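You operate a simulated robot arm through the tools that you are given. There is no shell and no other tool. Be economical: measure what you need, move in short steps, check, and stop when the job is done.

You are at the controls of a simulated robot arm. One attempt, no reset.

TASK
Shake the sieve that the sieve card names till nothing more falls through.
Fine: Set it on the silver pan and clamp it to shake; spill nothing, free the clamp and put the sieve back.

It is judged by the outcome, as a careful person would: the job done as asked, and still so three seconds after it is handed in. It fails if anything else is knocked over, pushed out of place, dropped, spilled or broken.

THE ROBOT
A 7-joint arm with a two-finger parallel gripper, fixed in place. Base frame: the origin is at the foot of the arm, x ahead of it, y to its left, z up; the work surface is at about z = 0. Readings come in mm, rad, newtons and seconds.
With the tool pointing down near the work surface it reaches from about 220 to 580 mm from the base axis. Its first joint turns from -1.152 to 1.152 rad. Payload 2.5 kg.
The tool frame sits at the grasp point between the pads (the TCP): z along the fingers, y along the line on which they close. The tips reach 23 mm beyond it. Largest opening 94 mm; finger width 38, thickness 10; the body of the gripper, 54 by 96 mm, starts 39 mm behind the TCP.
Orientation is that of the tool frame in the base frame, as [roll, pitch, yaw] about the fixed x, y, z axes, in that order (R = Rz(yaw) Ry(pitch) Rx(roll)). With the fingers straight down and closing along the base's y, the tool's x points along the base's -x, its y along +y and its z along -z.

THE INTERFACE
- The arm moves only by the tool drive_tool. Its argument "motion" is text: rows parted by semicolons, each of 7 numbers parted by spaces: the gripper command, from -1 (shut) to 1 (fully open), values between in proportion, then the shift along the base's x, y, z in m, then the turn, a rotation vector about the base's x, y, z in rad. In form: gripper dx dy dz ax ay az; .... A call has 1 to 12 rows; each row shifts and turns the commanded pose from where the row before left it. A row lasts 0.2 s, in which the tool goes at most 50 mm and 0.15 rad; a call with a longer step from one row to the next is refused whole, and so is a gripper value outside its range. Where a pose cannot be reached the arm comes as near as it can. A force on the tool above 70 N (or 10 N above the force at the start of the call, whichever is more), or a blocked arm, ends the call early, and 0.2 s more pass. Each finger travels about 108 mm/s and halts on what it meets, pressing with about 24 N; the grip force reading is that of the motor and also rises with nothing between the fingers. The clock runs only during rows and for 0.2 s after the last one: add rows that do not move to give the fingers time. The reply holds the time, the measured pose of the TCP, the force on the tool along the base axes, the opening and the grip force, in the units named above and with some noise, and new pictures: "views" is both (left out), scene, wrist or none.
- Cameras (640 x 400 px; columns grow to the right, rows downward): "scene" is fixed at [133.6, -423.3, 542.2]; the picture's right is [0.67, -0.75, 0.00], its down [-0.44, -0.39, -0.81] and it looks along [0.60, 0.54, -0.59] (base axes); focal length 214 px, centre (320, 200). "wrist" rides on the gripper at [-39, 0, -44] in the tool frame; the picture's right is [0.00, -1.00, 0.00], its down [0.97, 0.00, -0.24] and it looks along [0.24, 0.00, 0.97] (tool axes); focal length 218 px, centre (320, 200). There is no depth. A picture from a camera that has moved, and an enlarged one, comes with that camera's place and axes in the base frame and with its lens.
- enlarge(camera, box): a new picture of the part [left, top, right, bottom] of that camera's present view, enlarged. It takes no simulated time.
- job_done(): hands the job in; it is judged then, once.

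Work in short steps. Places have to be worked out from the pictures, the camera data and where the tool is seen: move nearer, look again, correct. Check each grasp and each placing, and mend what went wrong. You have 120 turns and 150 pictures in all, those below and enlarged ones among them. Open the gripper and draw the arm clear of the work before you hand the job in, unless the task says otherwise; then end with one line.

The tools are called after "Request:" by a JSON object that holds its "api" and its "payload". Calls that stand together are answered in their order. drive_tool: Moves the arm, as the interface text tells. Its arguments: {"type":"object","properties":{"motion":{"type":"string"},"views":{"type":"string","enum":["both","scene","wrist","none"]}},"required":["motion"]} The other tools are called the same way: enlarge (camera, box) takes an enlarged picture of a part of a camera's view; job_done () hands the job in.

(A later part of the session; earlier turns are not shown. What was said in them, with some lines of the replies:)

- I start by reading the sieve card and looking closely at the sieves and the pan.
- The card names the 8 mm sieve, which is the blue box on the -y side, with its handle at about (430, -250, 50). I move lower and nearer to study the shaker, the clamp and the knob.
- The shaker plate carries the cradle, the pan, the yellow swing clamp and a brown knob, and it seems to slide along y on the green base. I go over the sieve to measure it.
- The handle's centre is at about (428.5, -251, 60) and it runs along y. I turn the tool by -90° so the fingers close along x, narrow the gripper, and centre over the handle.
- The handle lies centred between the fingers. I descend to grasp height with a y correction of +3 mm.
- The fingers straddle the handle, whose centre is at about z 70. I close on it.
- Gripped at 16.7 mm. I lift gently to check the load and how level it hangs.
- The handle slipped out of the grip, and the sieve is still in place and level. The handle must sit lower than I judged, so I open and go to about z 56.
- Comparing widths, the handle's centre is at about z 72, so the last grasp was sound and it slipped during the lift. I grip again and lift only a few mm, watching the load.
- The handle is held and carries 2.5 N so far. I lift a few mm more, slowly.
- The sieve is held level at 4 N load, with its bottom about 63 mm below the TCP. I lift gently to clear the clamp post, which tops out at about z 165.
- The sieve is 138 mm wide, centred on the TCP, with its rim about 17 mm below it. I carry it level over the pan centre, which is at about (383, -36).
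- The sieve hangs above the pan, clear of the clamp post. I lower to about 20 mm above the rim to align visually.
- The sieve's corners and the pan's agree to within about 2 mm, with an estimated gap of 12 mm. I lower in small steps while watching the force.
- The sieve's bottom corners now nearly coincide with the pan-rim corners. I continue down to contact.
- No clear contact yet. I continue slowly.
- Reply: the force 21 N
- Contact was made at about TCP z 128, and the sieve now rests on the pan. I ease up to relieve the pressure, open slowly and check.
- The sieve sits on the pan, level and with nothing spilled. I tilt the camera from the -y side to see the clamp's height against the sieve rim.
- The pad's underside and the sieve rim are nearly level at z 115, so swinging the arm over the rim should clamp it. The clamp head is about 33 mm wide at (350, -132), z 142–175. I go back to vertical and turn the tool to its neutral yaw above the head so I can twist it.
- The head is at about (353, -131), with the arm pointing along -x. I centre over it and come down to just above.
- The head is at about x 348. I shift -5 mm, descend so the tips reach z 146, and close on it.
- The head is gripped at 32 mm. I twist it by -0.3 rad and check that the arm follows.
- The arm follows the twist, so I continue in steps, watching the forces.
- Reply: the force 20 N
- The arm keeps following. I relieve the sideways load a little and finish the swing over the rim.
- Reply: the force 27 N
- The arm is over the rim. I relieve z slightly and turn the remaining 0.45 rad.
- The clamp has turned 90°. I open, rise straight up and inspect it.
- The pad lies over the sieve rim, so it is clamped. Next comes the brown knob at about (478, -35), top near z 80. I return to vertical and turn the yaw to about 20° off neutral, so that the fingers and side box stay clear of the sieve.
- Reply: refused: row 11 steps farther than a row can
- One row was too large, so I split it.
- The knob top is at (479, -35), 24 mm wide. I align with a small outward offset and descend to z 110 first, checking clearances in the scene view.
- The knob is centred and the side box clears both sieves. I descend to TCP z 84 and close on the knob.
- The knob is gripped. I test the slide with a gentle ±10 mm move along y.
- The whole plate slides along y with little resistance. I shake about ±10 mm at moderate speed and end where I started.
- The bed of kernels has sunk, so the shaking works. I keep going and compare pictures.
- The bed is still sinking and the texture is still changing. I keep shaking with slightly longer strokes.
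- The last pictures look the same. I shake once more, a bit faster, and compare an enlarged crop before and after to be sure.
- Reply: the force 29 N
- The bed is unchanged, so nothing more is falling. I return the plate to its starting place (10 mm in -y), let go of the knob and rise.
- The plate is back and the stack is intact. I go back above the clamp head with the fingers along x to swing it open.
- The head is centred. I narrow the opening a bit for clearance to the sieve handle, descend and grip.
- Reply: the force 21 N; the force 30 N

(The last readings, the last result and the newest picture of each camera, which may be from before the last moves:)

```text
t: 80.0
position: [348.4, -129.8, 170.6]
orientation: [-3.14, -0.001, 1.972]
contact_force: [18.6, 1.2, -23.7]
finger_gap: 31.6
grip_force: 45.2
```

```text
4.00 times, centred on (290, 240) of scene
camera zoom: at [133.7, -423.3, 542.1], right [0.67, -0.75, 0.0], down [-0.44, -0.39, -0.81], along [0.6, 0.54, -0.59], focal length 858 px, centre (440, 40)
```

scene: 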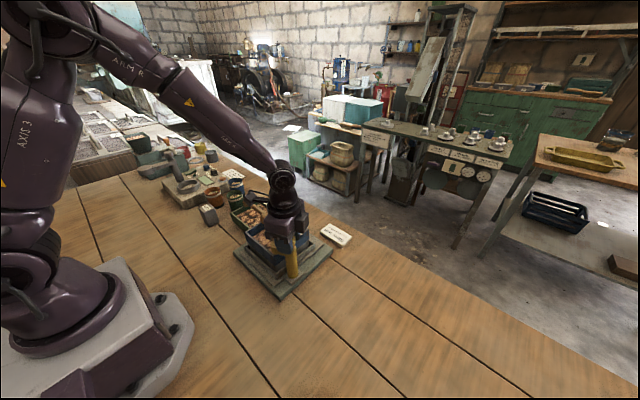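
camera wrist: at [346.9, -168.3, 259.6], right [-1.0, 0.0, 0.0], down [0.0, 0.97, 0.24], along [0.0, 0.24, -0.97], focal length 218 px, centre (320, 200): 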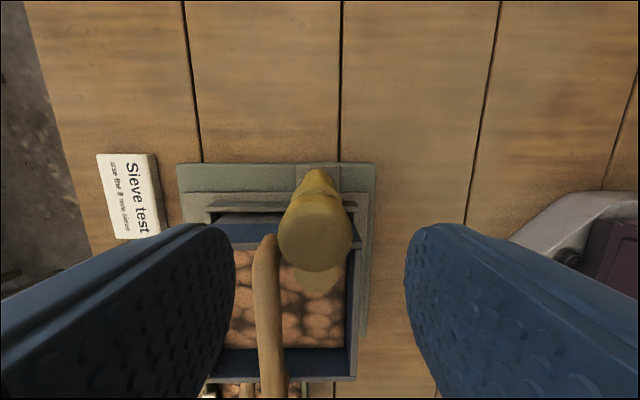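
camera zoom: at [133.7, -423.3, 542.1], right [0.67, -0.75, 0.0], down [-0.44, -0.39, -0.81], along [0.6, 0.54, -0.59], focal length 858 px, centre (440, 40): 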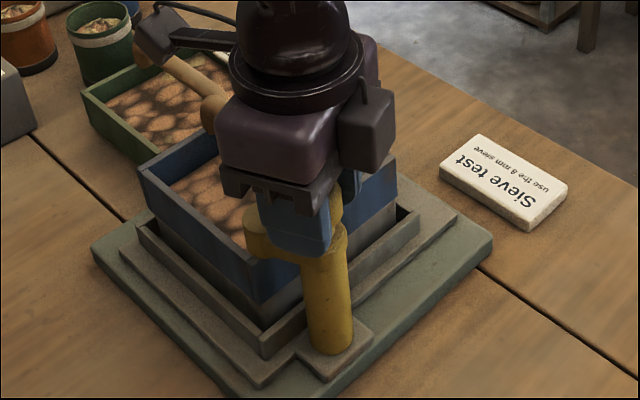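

The arm follows. I continue to the full 90°, easing z slightly.

Request:
{"api": "drive_tool", "payload": {"motion": "-1 0 0 -0.0004 0 0 0.1; -1 0 0 0 0 0 0.1; -1 0 0 0 0 0 0.1; -1 0 0 0 0 0 0.1; -1 0 0 0 0 0 0.1; -1 0 0 0 0 0 0.1; -1 0 0 0 0 0 0", "views": "none"}}

Request:
{"api": "drive_tool", "payload": {"motion": "-1 0 0 0 0 0 0.1; -1 0 0 0 0 0 0.1; -1 0 0 0 0 0 0.1; -1 0 0 0 0 0 0.1; -1 0 0 0 0 0 0.1; -1 0 0 0 0 0 0.07; -1 0 0 0 0 0 0", "views": "scene"}}

Request:
{"api": "enlarge", "payload": {"camera": "scene", "box": [240, 190, 340, 290]}}

```text
t: 81.6
position: [348.9, -131.1, 172.0]
orientation: [-3.139, -0.002, 2.572]
contact_force: [8.3, -0.8, -14.4]
finger_gap: 31.8
grip_force: 44.7
```

```text
t: 83.2
position: [349.3, -131.6, 171.5]
orientation: [-3.14, 0.0, -3.141]
contact_force: [-2.7, 0.0, 10.0]
finger_gap: 31.8
grip_force: 44.9
```

scene: 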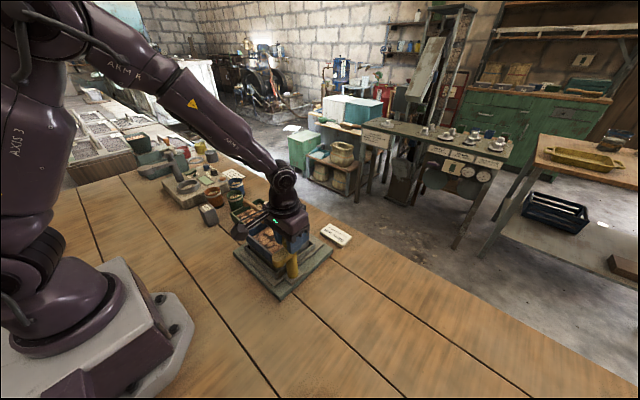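

```text
4.00 times, centred on (290, 240) of scene
camera zoom: at [133.5, -423.3, 542.2], right [0.67, -0.75, 0.0], down [-0.44, -0.39, -0.81], along [0.6, 0.54, -0.59], focal length 858 px, centre (440, 40)
```

zoom: 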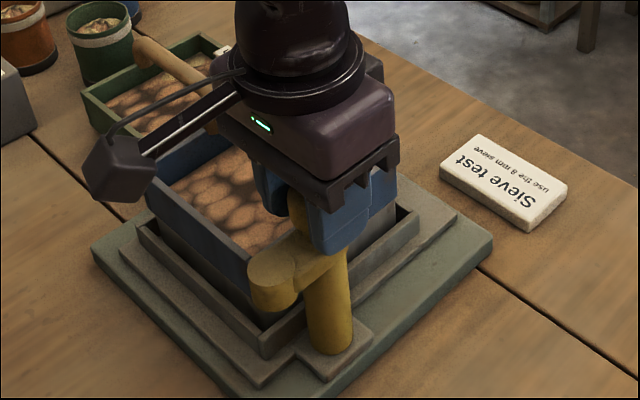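

The arm points along -x again, so the clamp is free. I release, rise, and turn the tool back to finger-along-x above the sieve handle.

Request:
{"api": "drive_tool", "payload": {"motion": "-0.3 0 0 0 0 0 0; 0 0 0 0 0 0 0; 0 0 0 0.03 0 0 0; 0 0 0 0.04 0 0 0; 0 0 0 0.03 0 0 0; 0 0 0 0 0 0 0", "views": "none"}}

Request:
{"api": "drive_tool", "payload": {"motion": "0 0 0.005 0 0 0 -0.15; 0 0 0.01 0 0 0 -0.15; 0 0.005 0.01 0 0 0 -0.15; 0 0.005 0.01 0 0 0 -0.15; 0 0.005 0.01 0 0 0 -0.15; 0 0.005 0.01 0 0 0 -0.15; 0 0.005 0.01 0 0 0 -0.15; 0 0.005 0.01 0 0 0 -0.15; 0 0.004 0.01 0 0 0 -0.15; 0 0 0.01 0 0 0 -0.15; 0 0 0 0 0 0 -0.0708; 0 0 0 0 0 0 0", "views": "both"}}

Request:
{"api": "enlarge", "payload": {"camera": "wrist", "box": [180, 80, 460, 400]}}

Request:
{"api": "enlarge", "payload": {"camera": "scene", "box": [230, 210, 320, 300]}}

```text
t: 84.6
position: [350.2, -132.0, 271.0]
orientation: [-3.138, 0.001, -3.141]
contact_force: [0.0, 0.6, -0.2]
finger_gap: 47.2
grip_force: 0.0
```

```text
t: 87.2
position: [384.2, -35.9, 270.0]
orientation: [-3.139, 0.001, 1.568]
contact_force: [1.0, 0.9, 0.3]
finger_gap: 47.0
grip_force: 0.0
camera wrist: at [382.1, -74.5, 316.0], right [-1.0, 0.0, 0.0], down [0.0, 0.97, 0.24], along [0.0, 0.24, -0.97], focal length 218 px, centre (320, 200)
```

scene: 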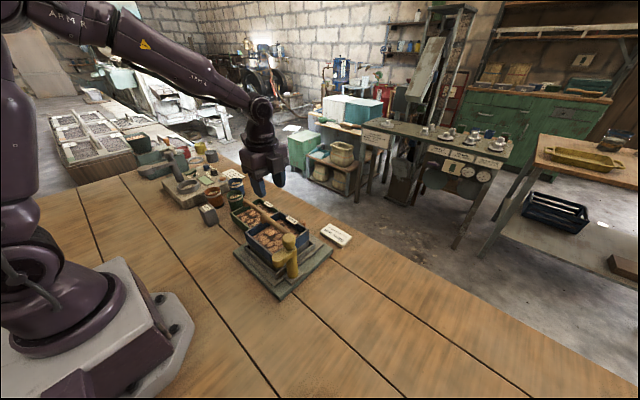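
wrist: 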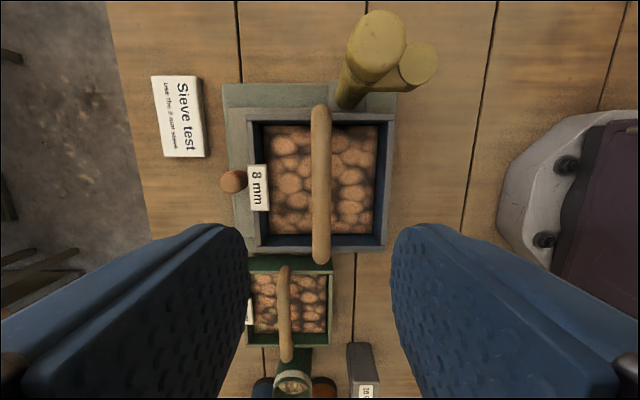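

```text
1.25 times, centred on (320, 240) of wrist
camera zoom: at [382.1, -74.5, 316.0], right [-1.0, 0.0, 0.0], down [0.0, 0.97, 0.24], along [0.0, 0.24, -0.97], focal length 273 px, centre (320, 150)
```

zoom: 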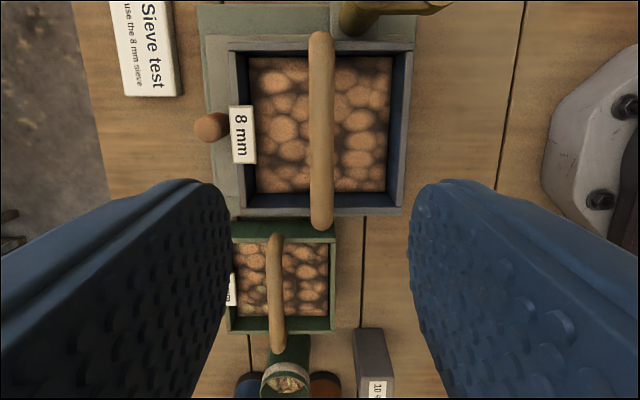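

```text
4.44 times, centred on (275, 255) of scene
camera zoom: at [133.6, -423.3, 542.2], right [0.67, -0.75, 0.0], down [-0.44, -0.39, -0.81], along [0.6, 0.54, -0.59], focal length 953 px, centre (520, -44)
```

zoom: 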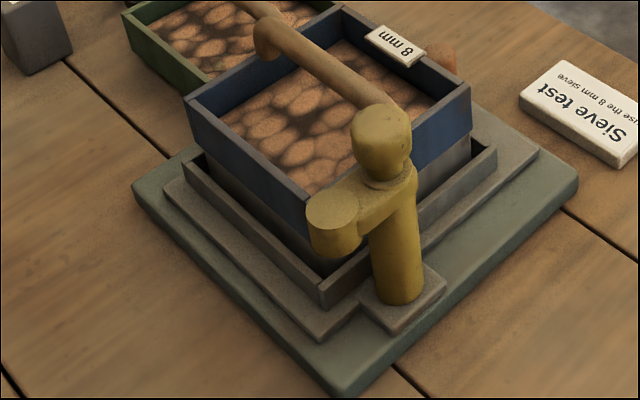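

The clamp is clear of the sieve. The handle is at x 382. I descend to grasp it at TCP z 131.

Request:
{"api": "drive_tool", "payload": {"motion": "0 -0.0015 -0.0015 -0.03 0 0 0; 0 0 0 -0.04 0 0 0; 0 0 0 -0.035 0 0 0; 0 0 0 -0.02 0 0 0; 0 0 0 -0.014 0 0 0; 0 0 0 0 0 0 0", "views": "wrist"}}

```text
t: 88.6
position: [381.5, -37.4, 131.6]
orientation: [-3.138, -0.001, 1.57]
contact_force: [0.0, 0.6, 0.2]
finger_gap: 46.7
grip_force: 0.0
camera wrist: at [380.8, -77.0, 176.9], right [-1.0, 0.0, 0.0], down [0.0, 0.97, 0.24], along [0.0, 0.24, -0.97], focal length 218 px, centre (320, 200)
```

wrist: 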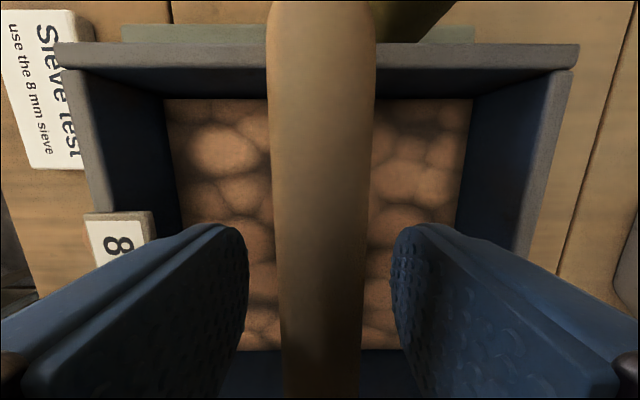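

The fingers straddle the handle but are about 4 mm higher relative to it than before. I lower 4 mm, grip, and lift a little.

Request:
{"api": "drive_tool", "payload": {"motion": "0 0 0 -0.004 0 0 0; -0.3 0 0 0 0 0 0; -1 0 0 0 0 0 0; -1 0 0 0 0 0 0; -1 0 0 0 0 0 0; -1 0 0 0.002 0 0 0; -1 0 0 0.003 0 0 0; -1 0 0 0.003 0 0 0; -1 0 0 0 0 0 0", "views": "both"}}

Request:
{"api": "enlarge", "payload": {"camera": "scene", "box": [230, 210, 320, 300]}}

```text
t: 90.6
position: [382.2, -38.5, 136.0]
orientation: [-3.139, 0.001, 1.572]
contact_force: [-1.2, -0.4, -2.5]
finger_gap: 16.1
grip_force: 24.4
camera wrist: at [380.8, -76.9, 181.1], right [-1.0, 0.0, 0.0], down [0.0, 0.97, 0.24], along [0.0, 0.24, -0.97], focal length 218 px, centre (320, 200)
```

scene: 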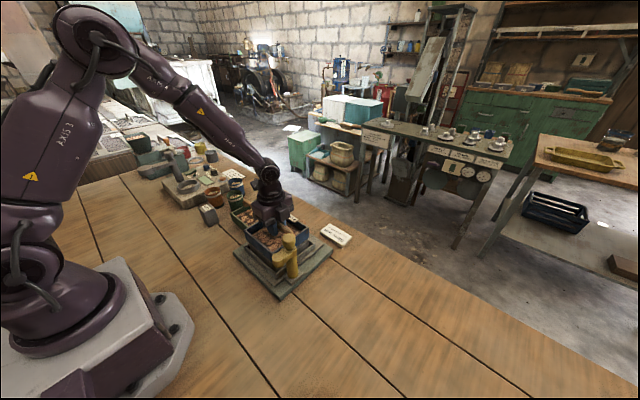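
wrist: 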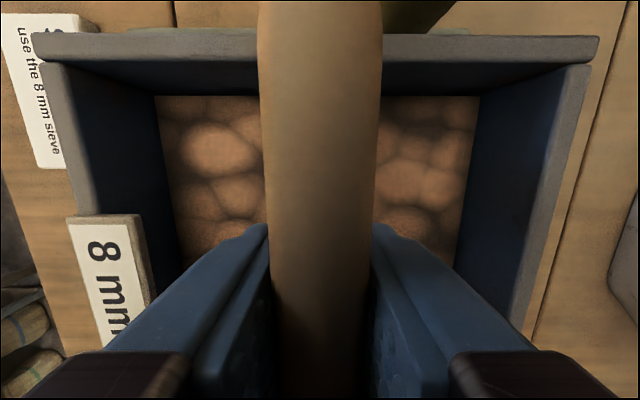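

```text
4.44 times, centred on (275, 255) of scene
camera zoom: at [133.6, -423.3, 542.2], right [0.67, -0.75, 0.0], down [-0.44, -0.39, -0.81], along [0.6, 0.54, -0.59], focal length 953 px, centre (520, -44)
```

zoom: 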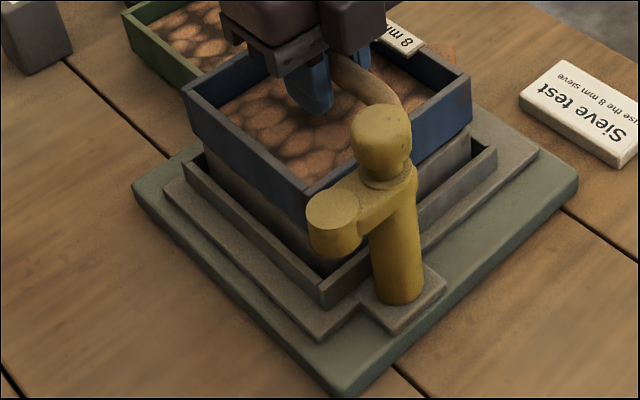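

It is held at 2.5 N, lighter now. I lift gently to clear the clamp.

Request:
{"api": "drive_tool", "payload": {"motion": "-1 0 0 0.005 0 0 0; -1 0 0 0.008 0 0 0; -1 0 0 0.011 0 0 0; -1 0 0 0.011 0 0 0; -1 0 0 0.011 0 0 0; -1 0 0 0.011 0 0 0; -1 0 0 0.011 0 0 0; -1 0 0 0.011 0 0 0; -1 0 0 0.011 0 0 0; -1 0 0 0.011 0 0 0; -1 0 0 0.008 0 0 0; -1 0 0 0.003 0 0 0", "views": "scene"}}

Request:
{"api": "enlarge", "payload": {"camera": "scene", "box": [210, 150, 350, 300]}}

```text
t: 93.2
position: [382.0, -37.3, 247.5]
orientation: [-3.137, 0.002, 1.569]
contact_force: [0.0, -0.1, -2.9]
finger_gap: 16.4
grip_force: 24.1
```

scene: 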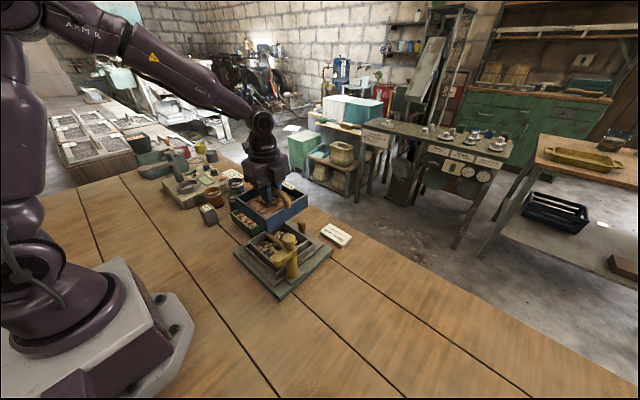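

```text
2.67 times, centred on (280, 225) of scene
camera zoom: at [133.6, -423.3, 542.2], right [0.67, -0.75, 0.0], down [-0.44, -0.39, -0.81], along [0.6, 0.54, -0.59], focal length 572 px, centre (427, 133)
```

zoom: 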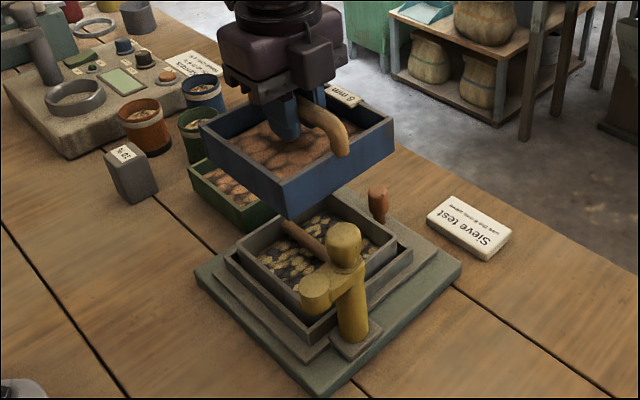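

The fines are in the pan and nothing has spilled. I carry the sieve back level toward its first place, TCP at about (427.5, -250.5).

Request:
{"api": "drive_tool", "payload": {"motion": "-1 0.001 -0.002 0 0 0 0; -1 0.003 -0.01 0 0 0 0; -1 0.005 -0.02 0 0 0 0; -1 0.006 -0.025 0 0 0 0; -1 0.006 -0.027 0 0 0 0; -1 0.006 -0.027 0 0 0 0; -1 0.006 -0.027 0 0 0 0; -1 0.006 -0.027 0 0 0 0; -1 0.004 -0.023 0 0 0 0; -1 0.002 -0.015 0 0 0 0; -1 0.0005 -0.008 0 0 0 0; -1 0 -0.002 0 0 0 0", "views": "none"}}

Request:
{"api": "drive_tool", "payload": {"motion": "-1 0 0 -0.005 0 0 0; -1 0 0 -0.01 0 0 0; -1 0 0 -0.012 0 0 0; -1 0 0 -0.014 0 0 0; -1 0 0 -0.014 0 0 0; -1 0 0 -0.014 0 0 0; -1 0 0 -0.014 0 0 0; -1 0 0 -0.014 0 0 0; -1 0 0 -0.014 0 0 0; -1 0 0 -0.014 0 0 0; -1 0 0 -0.01 0 0 0; -1 0 0 -0.005 0 0 0", "views": "both"}}

Request:
{"api": "enlarge", "payload": {"camera": "scene", "box": [230, 190, 410, 320]}}

```text
t: 95.8
position: [428.3, -249.7, 247.2]
orientation: [-3.138, 0.001, 1.574]
contact_force: [-0.9, 0.3, -2.8]
finger_gap: 16.2
grip_force: 24.0
```

```text
t: 98.4
position: [429.4, -249.5, 107.4]
orientation: [-3.14, -0.001, 1.569]
contact_force: [0.4, -0.3, -2.7]
finger_gap: 16.3
grip_force: 24.0
camera wrist: at [426.5, -289.3, 152.9], right [-1.0, 0.0, 0.0], down [0.0, 0.97, 0.24], along [0.0, 0.24, -0.97], focal length 218 px, centre (320, 200)
```

scene: 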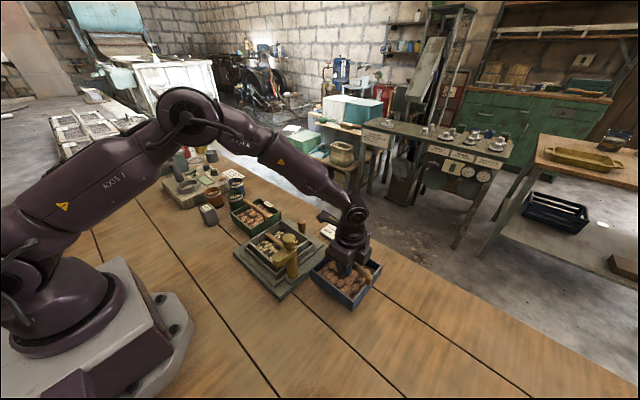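
wrist: 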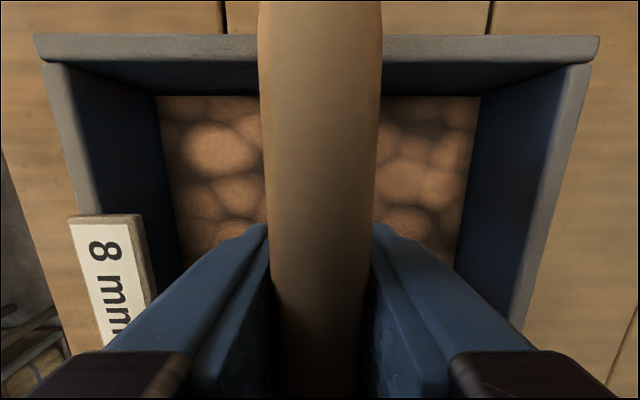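

```text
3.08 times, centred on (320, 255) of scene
camera zoom: at [133.6, -423.3, 542.2], right [0.67, -0.75, 0.0], down [-0.44, -0.39, -0.81], along [0.6, 0.54, -0.59], focal length 660 px, centre (320, 31)
```

zoom: 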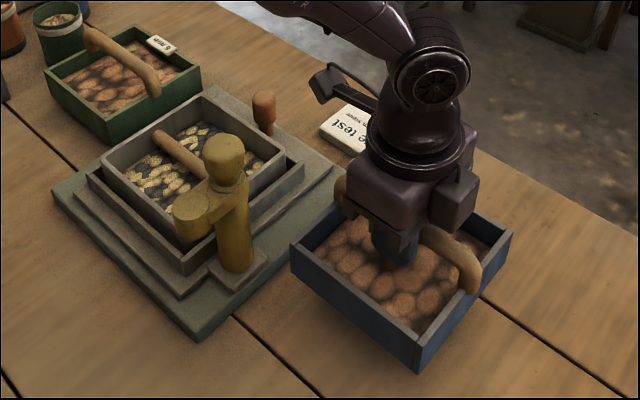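

The position matches to within 2 mm. I correct y by -1.5 mm, lower to just above the table, then make contact slowly.

Request:
{"api": "drive_tool", "payload": {"motion": "-1 0 -0.0015 -0.006 0 0 0; -1 0 0 -0.01 0 0 0; -1 0 0 -0.01 0 0 0; -1 0 0 -0.008 0 0 0; -1 0 0 -0.003 0 0 0; -1 0 0 -0.002 0 0 0; -1 0 0 0 0 0 0", "views": "none"}}

Request:
{"api": "drive_tool", "payload": {"motion": "-1 0 0 -0.002 0 0 0; -1 0 0 0 0 0 0", "views": "scene"}}

Request:
{"api": "enlarge", "payload": {"camera": "scene", "box": [230, 190, 410, 320]}}

```text
t: 100.0
position: [427.4, -252.2, 68.9]
orientation: [-3.138, -0.001, 1.57]
contact_force: [-0.7, 0.2, -3.1]
finger_gap: 16.3
grip_force: 24.2
```

```text
t: 100.6
position: [427.3, -252.4, 67.1]
orientation: [-3.141, 0.0, 1.571]
contact_force: [0.1, 0.1, -2.8]
finger_gap: 16.5
grip_force: 24.1
```

scene: 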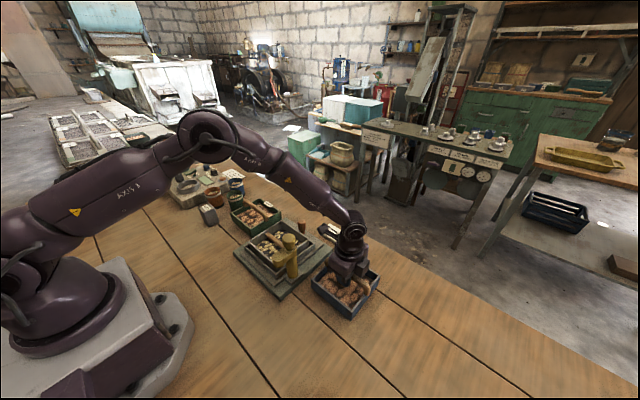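

```text
3.08 times, centred on (320, 255) of scene
camera zoom: at [133.6, -423.3, 542.2], right [0.67, -0.75, 0.0], down [-0.44, -0.39, -0.81], along [0.6, 0.54, -0.59], focal length 660 px, centre (320, 31)
```

zoom: 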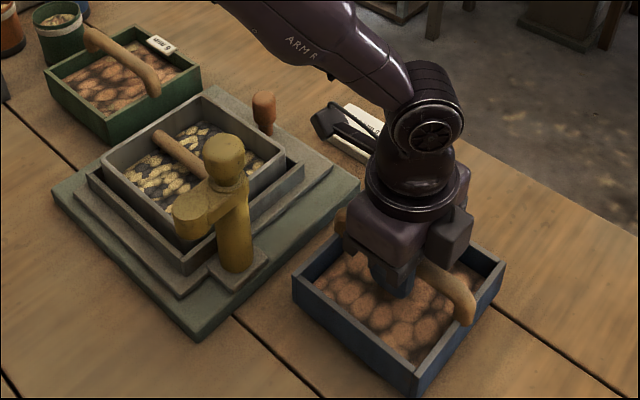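

The rim corners at (293, 278) and (504, 263) match the original picture. I lower the last few mm to contact.

Request:
{"api": "drive_tool", "payload": {"motion": "-1 0 0.001 -0.002 0 0 0; -1 0 0 0 0 0 0", "views": "none"}}

Request:
{"api": "drive_tool", "payload": {"motion": "-1 0 0 -0.0015 0 0 0; -1 0 0 0 0 0 0", "views": "none"}}

```text
t: 101.2
position: [427.5, -251.4, 64.2]
orientation: [-3.138, 0.001, 1.57]
contact_force: [-0.4, -0.9, -3.1]
finger_gap: 16.0
grip_force: 24.1
```

```text
t: 101.8
position: [427.2, -250.6, 63.3]
orientation: [-3.138, 0.0, 1.571]
contact_force: [-0.3, -0.3, -2.9]
finger_gap: 16.2
grip_force: 23.8
```

No contact yet. I go on in 1.5 mm steps.

Request:
{"api": "drive_tool", "payload": {"motion": "-1 0 0 -0.0015 0 0 0; -1 0 0 0 0 0 0", "views": "none"}}

Request:
{"api": "drive_tool", "payload": {"motion": "-1 0 0 -0.0015 0 0 0; -1 0 0 0 0 0 0", "views": "none"}}

```text
t: 102.4
position: [427.7, -251.2, 62.8]
orientation: [-3.14, 0.0, 1.571]
contact_force: [-0.6, 0.4, 1.8]
finger_gap: 16.2
grip_force: 24.3
```

```text
t: 103.0
position: [427.6, -251.7, 62.2]
orientation: [-3.14, 0.003, 1.571]
contact_force: [-9.6, 5.4, 23.7]
finger_gap: 16.3
grip_force: 23.9
```

The sieve is on the table (the force rose at z 62). I ease up, open, rise and check.

Request:
{"api": "drive_tool", "payload": {"motion": "-1 0 0 0.0015 0 0 0; -0.55 0 0 0 0 0 0; -0.2 0 0 0 0 0 0; 0 0 0 0 0 0 0; 0 0 0 0.02 0 0 0; 0 0 0 0.04 0 0 0; 0 0 0 0.04 0 0 0; 0 -0.02 0 0.04 0 0 0; 0 -0.04 0 0.04 0 0 0; 0 -0.04 0 0.04 0 0 0; 0 0 0 0 0 0 0", "views": "both"}}

Request:
{"api": "enlarge", "payload": {"camera": "scene", "box": [220, 190, 400, 320]}}

```text
refused: row 9 steps farther than a row can; nothing moved
```

```text
3.08 times, centred on (310, 255) of scene
camera zoom: at [133.5, -423.2, 542.3], right [0.67, -0.75, 0.0], down [-0.44, -0.39, -0.81], along [0.6, 0.54, -0.59], focal length 660 px, centre (351, 31)
```

zoom: 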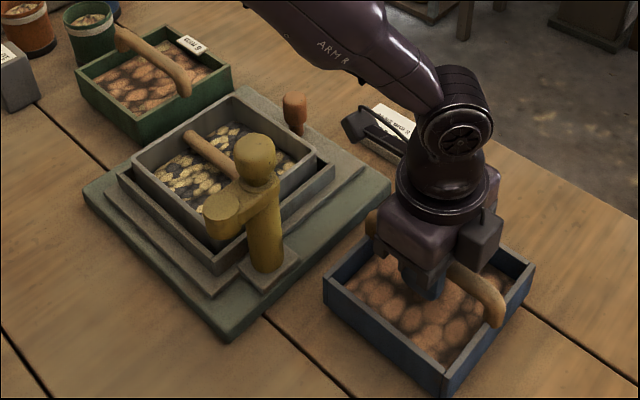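

The call was refused for step size, so I repeat it with smaller steps.

Request:
{"api": "drive_tool", "payload": {"motion": "-1 0 0 0.0015 0 0 0; -0.55 0 0 0 0 0 0; -0.2 0 0 0 0 0 0; 0 0 0 0 0 0 0; 0 0 0 0.02 0 0 0; 0 0 0 0.04 0 0 0; 0 0 0 0.04 0 0 0; 0 -0.02 0 0.04 0 0 0; 0 -0.03 0 0.035 0 0 0; 0 -0.03 0 0.035 0 0 0; 0 0 0 0 0 0 0", "views": "both"}}

Request:
{"api": "enlarge", "payload": {"camera": "scene", "box": [220, 190, 400, 320]}}

```text
t: 105.4
position: [347.2, -250.8, 272.4]
orientation: [-3.139, 0.0, 1.57]
contact_force: [0.0, 0.0, 0.4]
finger_gap: 46.8
grip_force: 0.1
camera wrist: at [346.2, -290.2, 317.5], right [-1.0, 0.0, 0.0], down [0.0, 0.97, 0.24], along [0.0, 0.24, -0.97], focal length 218 px, centre (320, 200)
```

scene: 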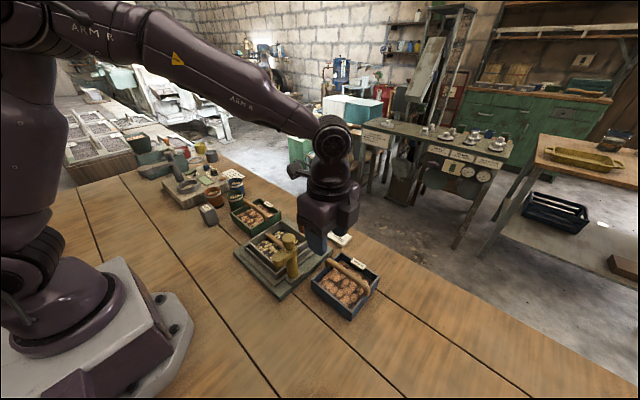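
wrist: 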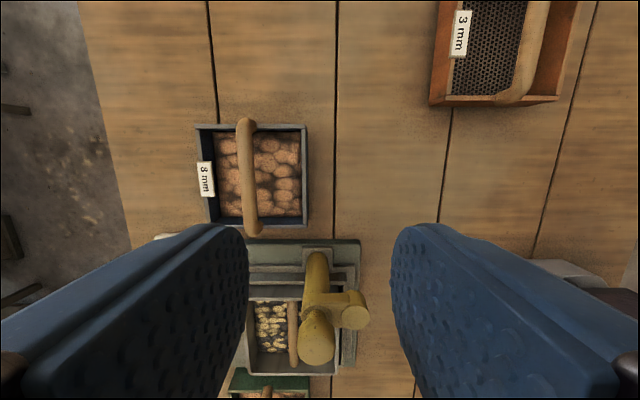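

```text
3.08 times, centred on (310, 255) of scene
camera zoom: at [133.5, -423.3, 542.2], right [0.67, -0.75, 0.0], down [-0.44, -0.39, -0.81], along [0.6, 0.54, -0.59], focal length 660 px, centre (351, 31)
```

zoom: 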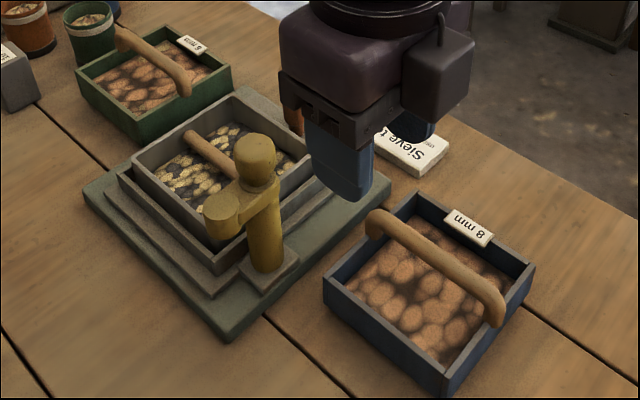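

The sieve is back where it stood, the clamp is free, the fines are in the pan and nothing has spilled. I open fully and draw up clear.

Request:
{"api": "drive_tool", "payload": {"motion": "1 0 0 0.04 0 0 0; 1 0 0 0.04 0 0 0; 1 0 0 0.04 0 0 0; 1 0 0 0 0 0 0; 1 0 0 0 0 0 0", "views": "scene"}}

```text
t: 106.6
position: [348.6, -250.5, 392.5]
orientation: [-3.137, -0.002, 1.57]
contact_force: [0.1, 0.1, 0.0]
finger_gap: 94.1
grip_force: 0.1
```

scene: 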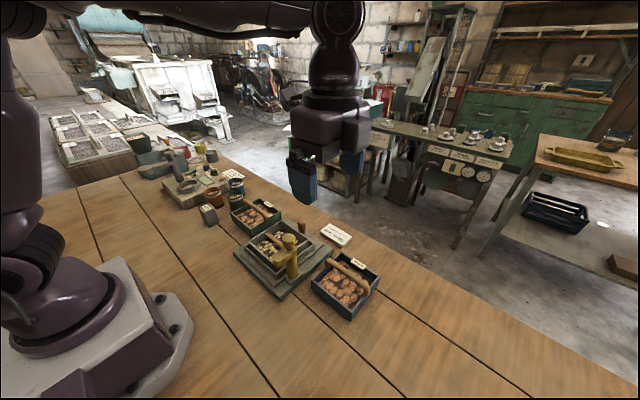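

Everything is in order and the arm is clear, so I hand the job in.

Request:
{"api": "job_done", "payload": {}}

```text
The job is handed in.
```

I shook the 8 mm sieve, clamped on the silver pan, until its contents stopped changing; I then freed the clamp and put the sieve back in its place, with no spill visible.
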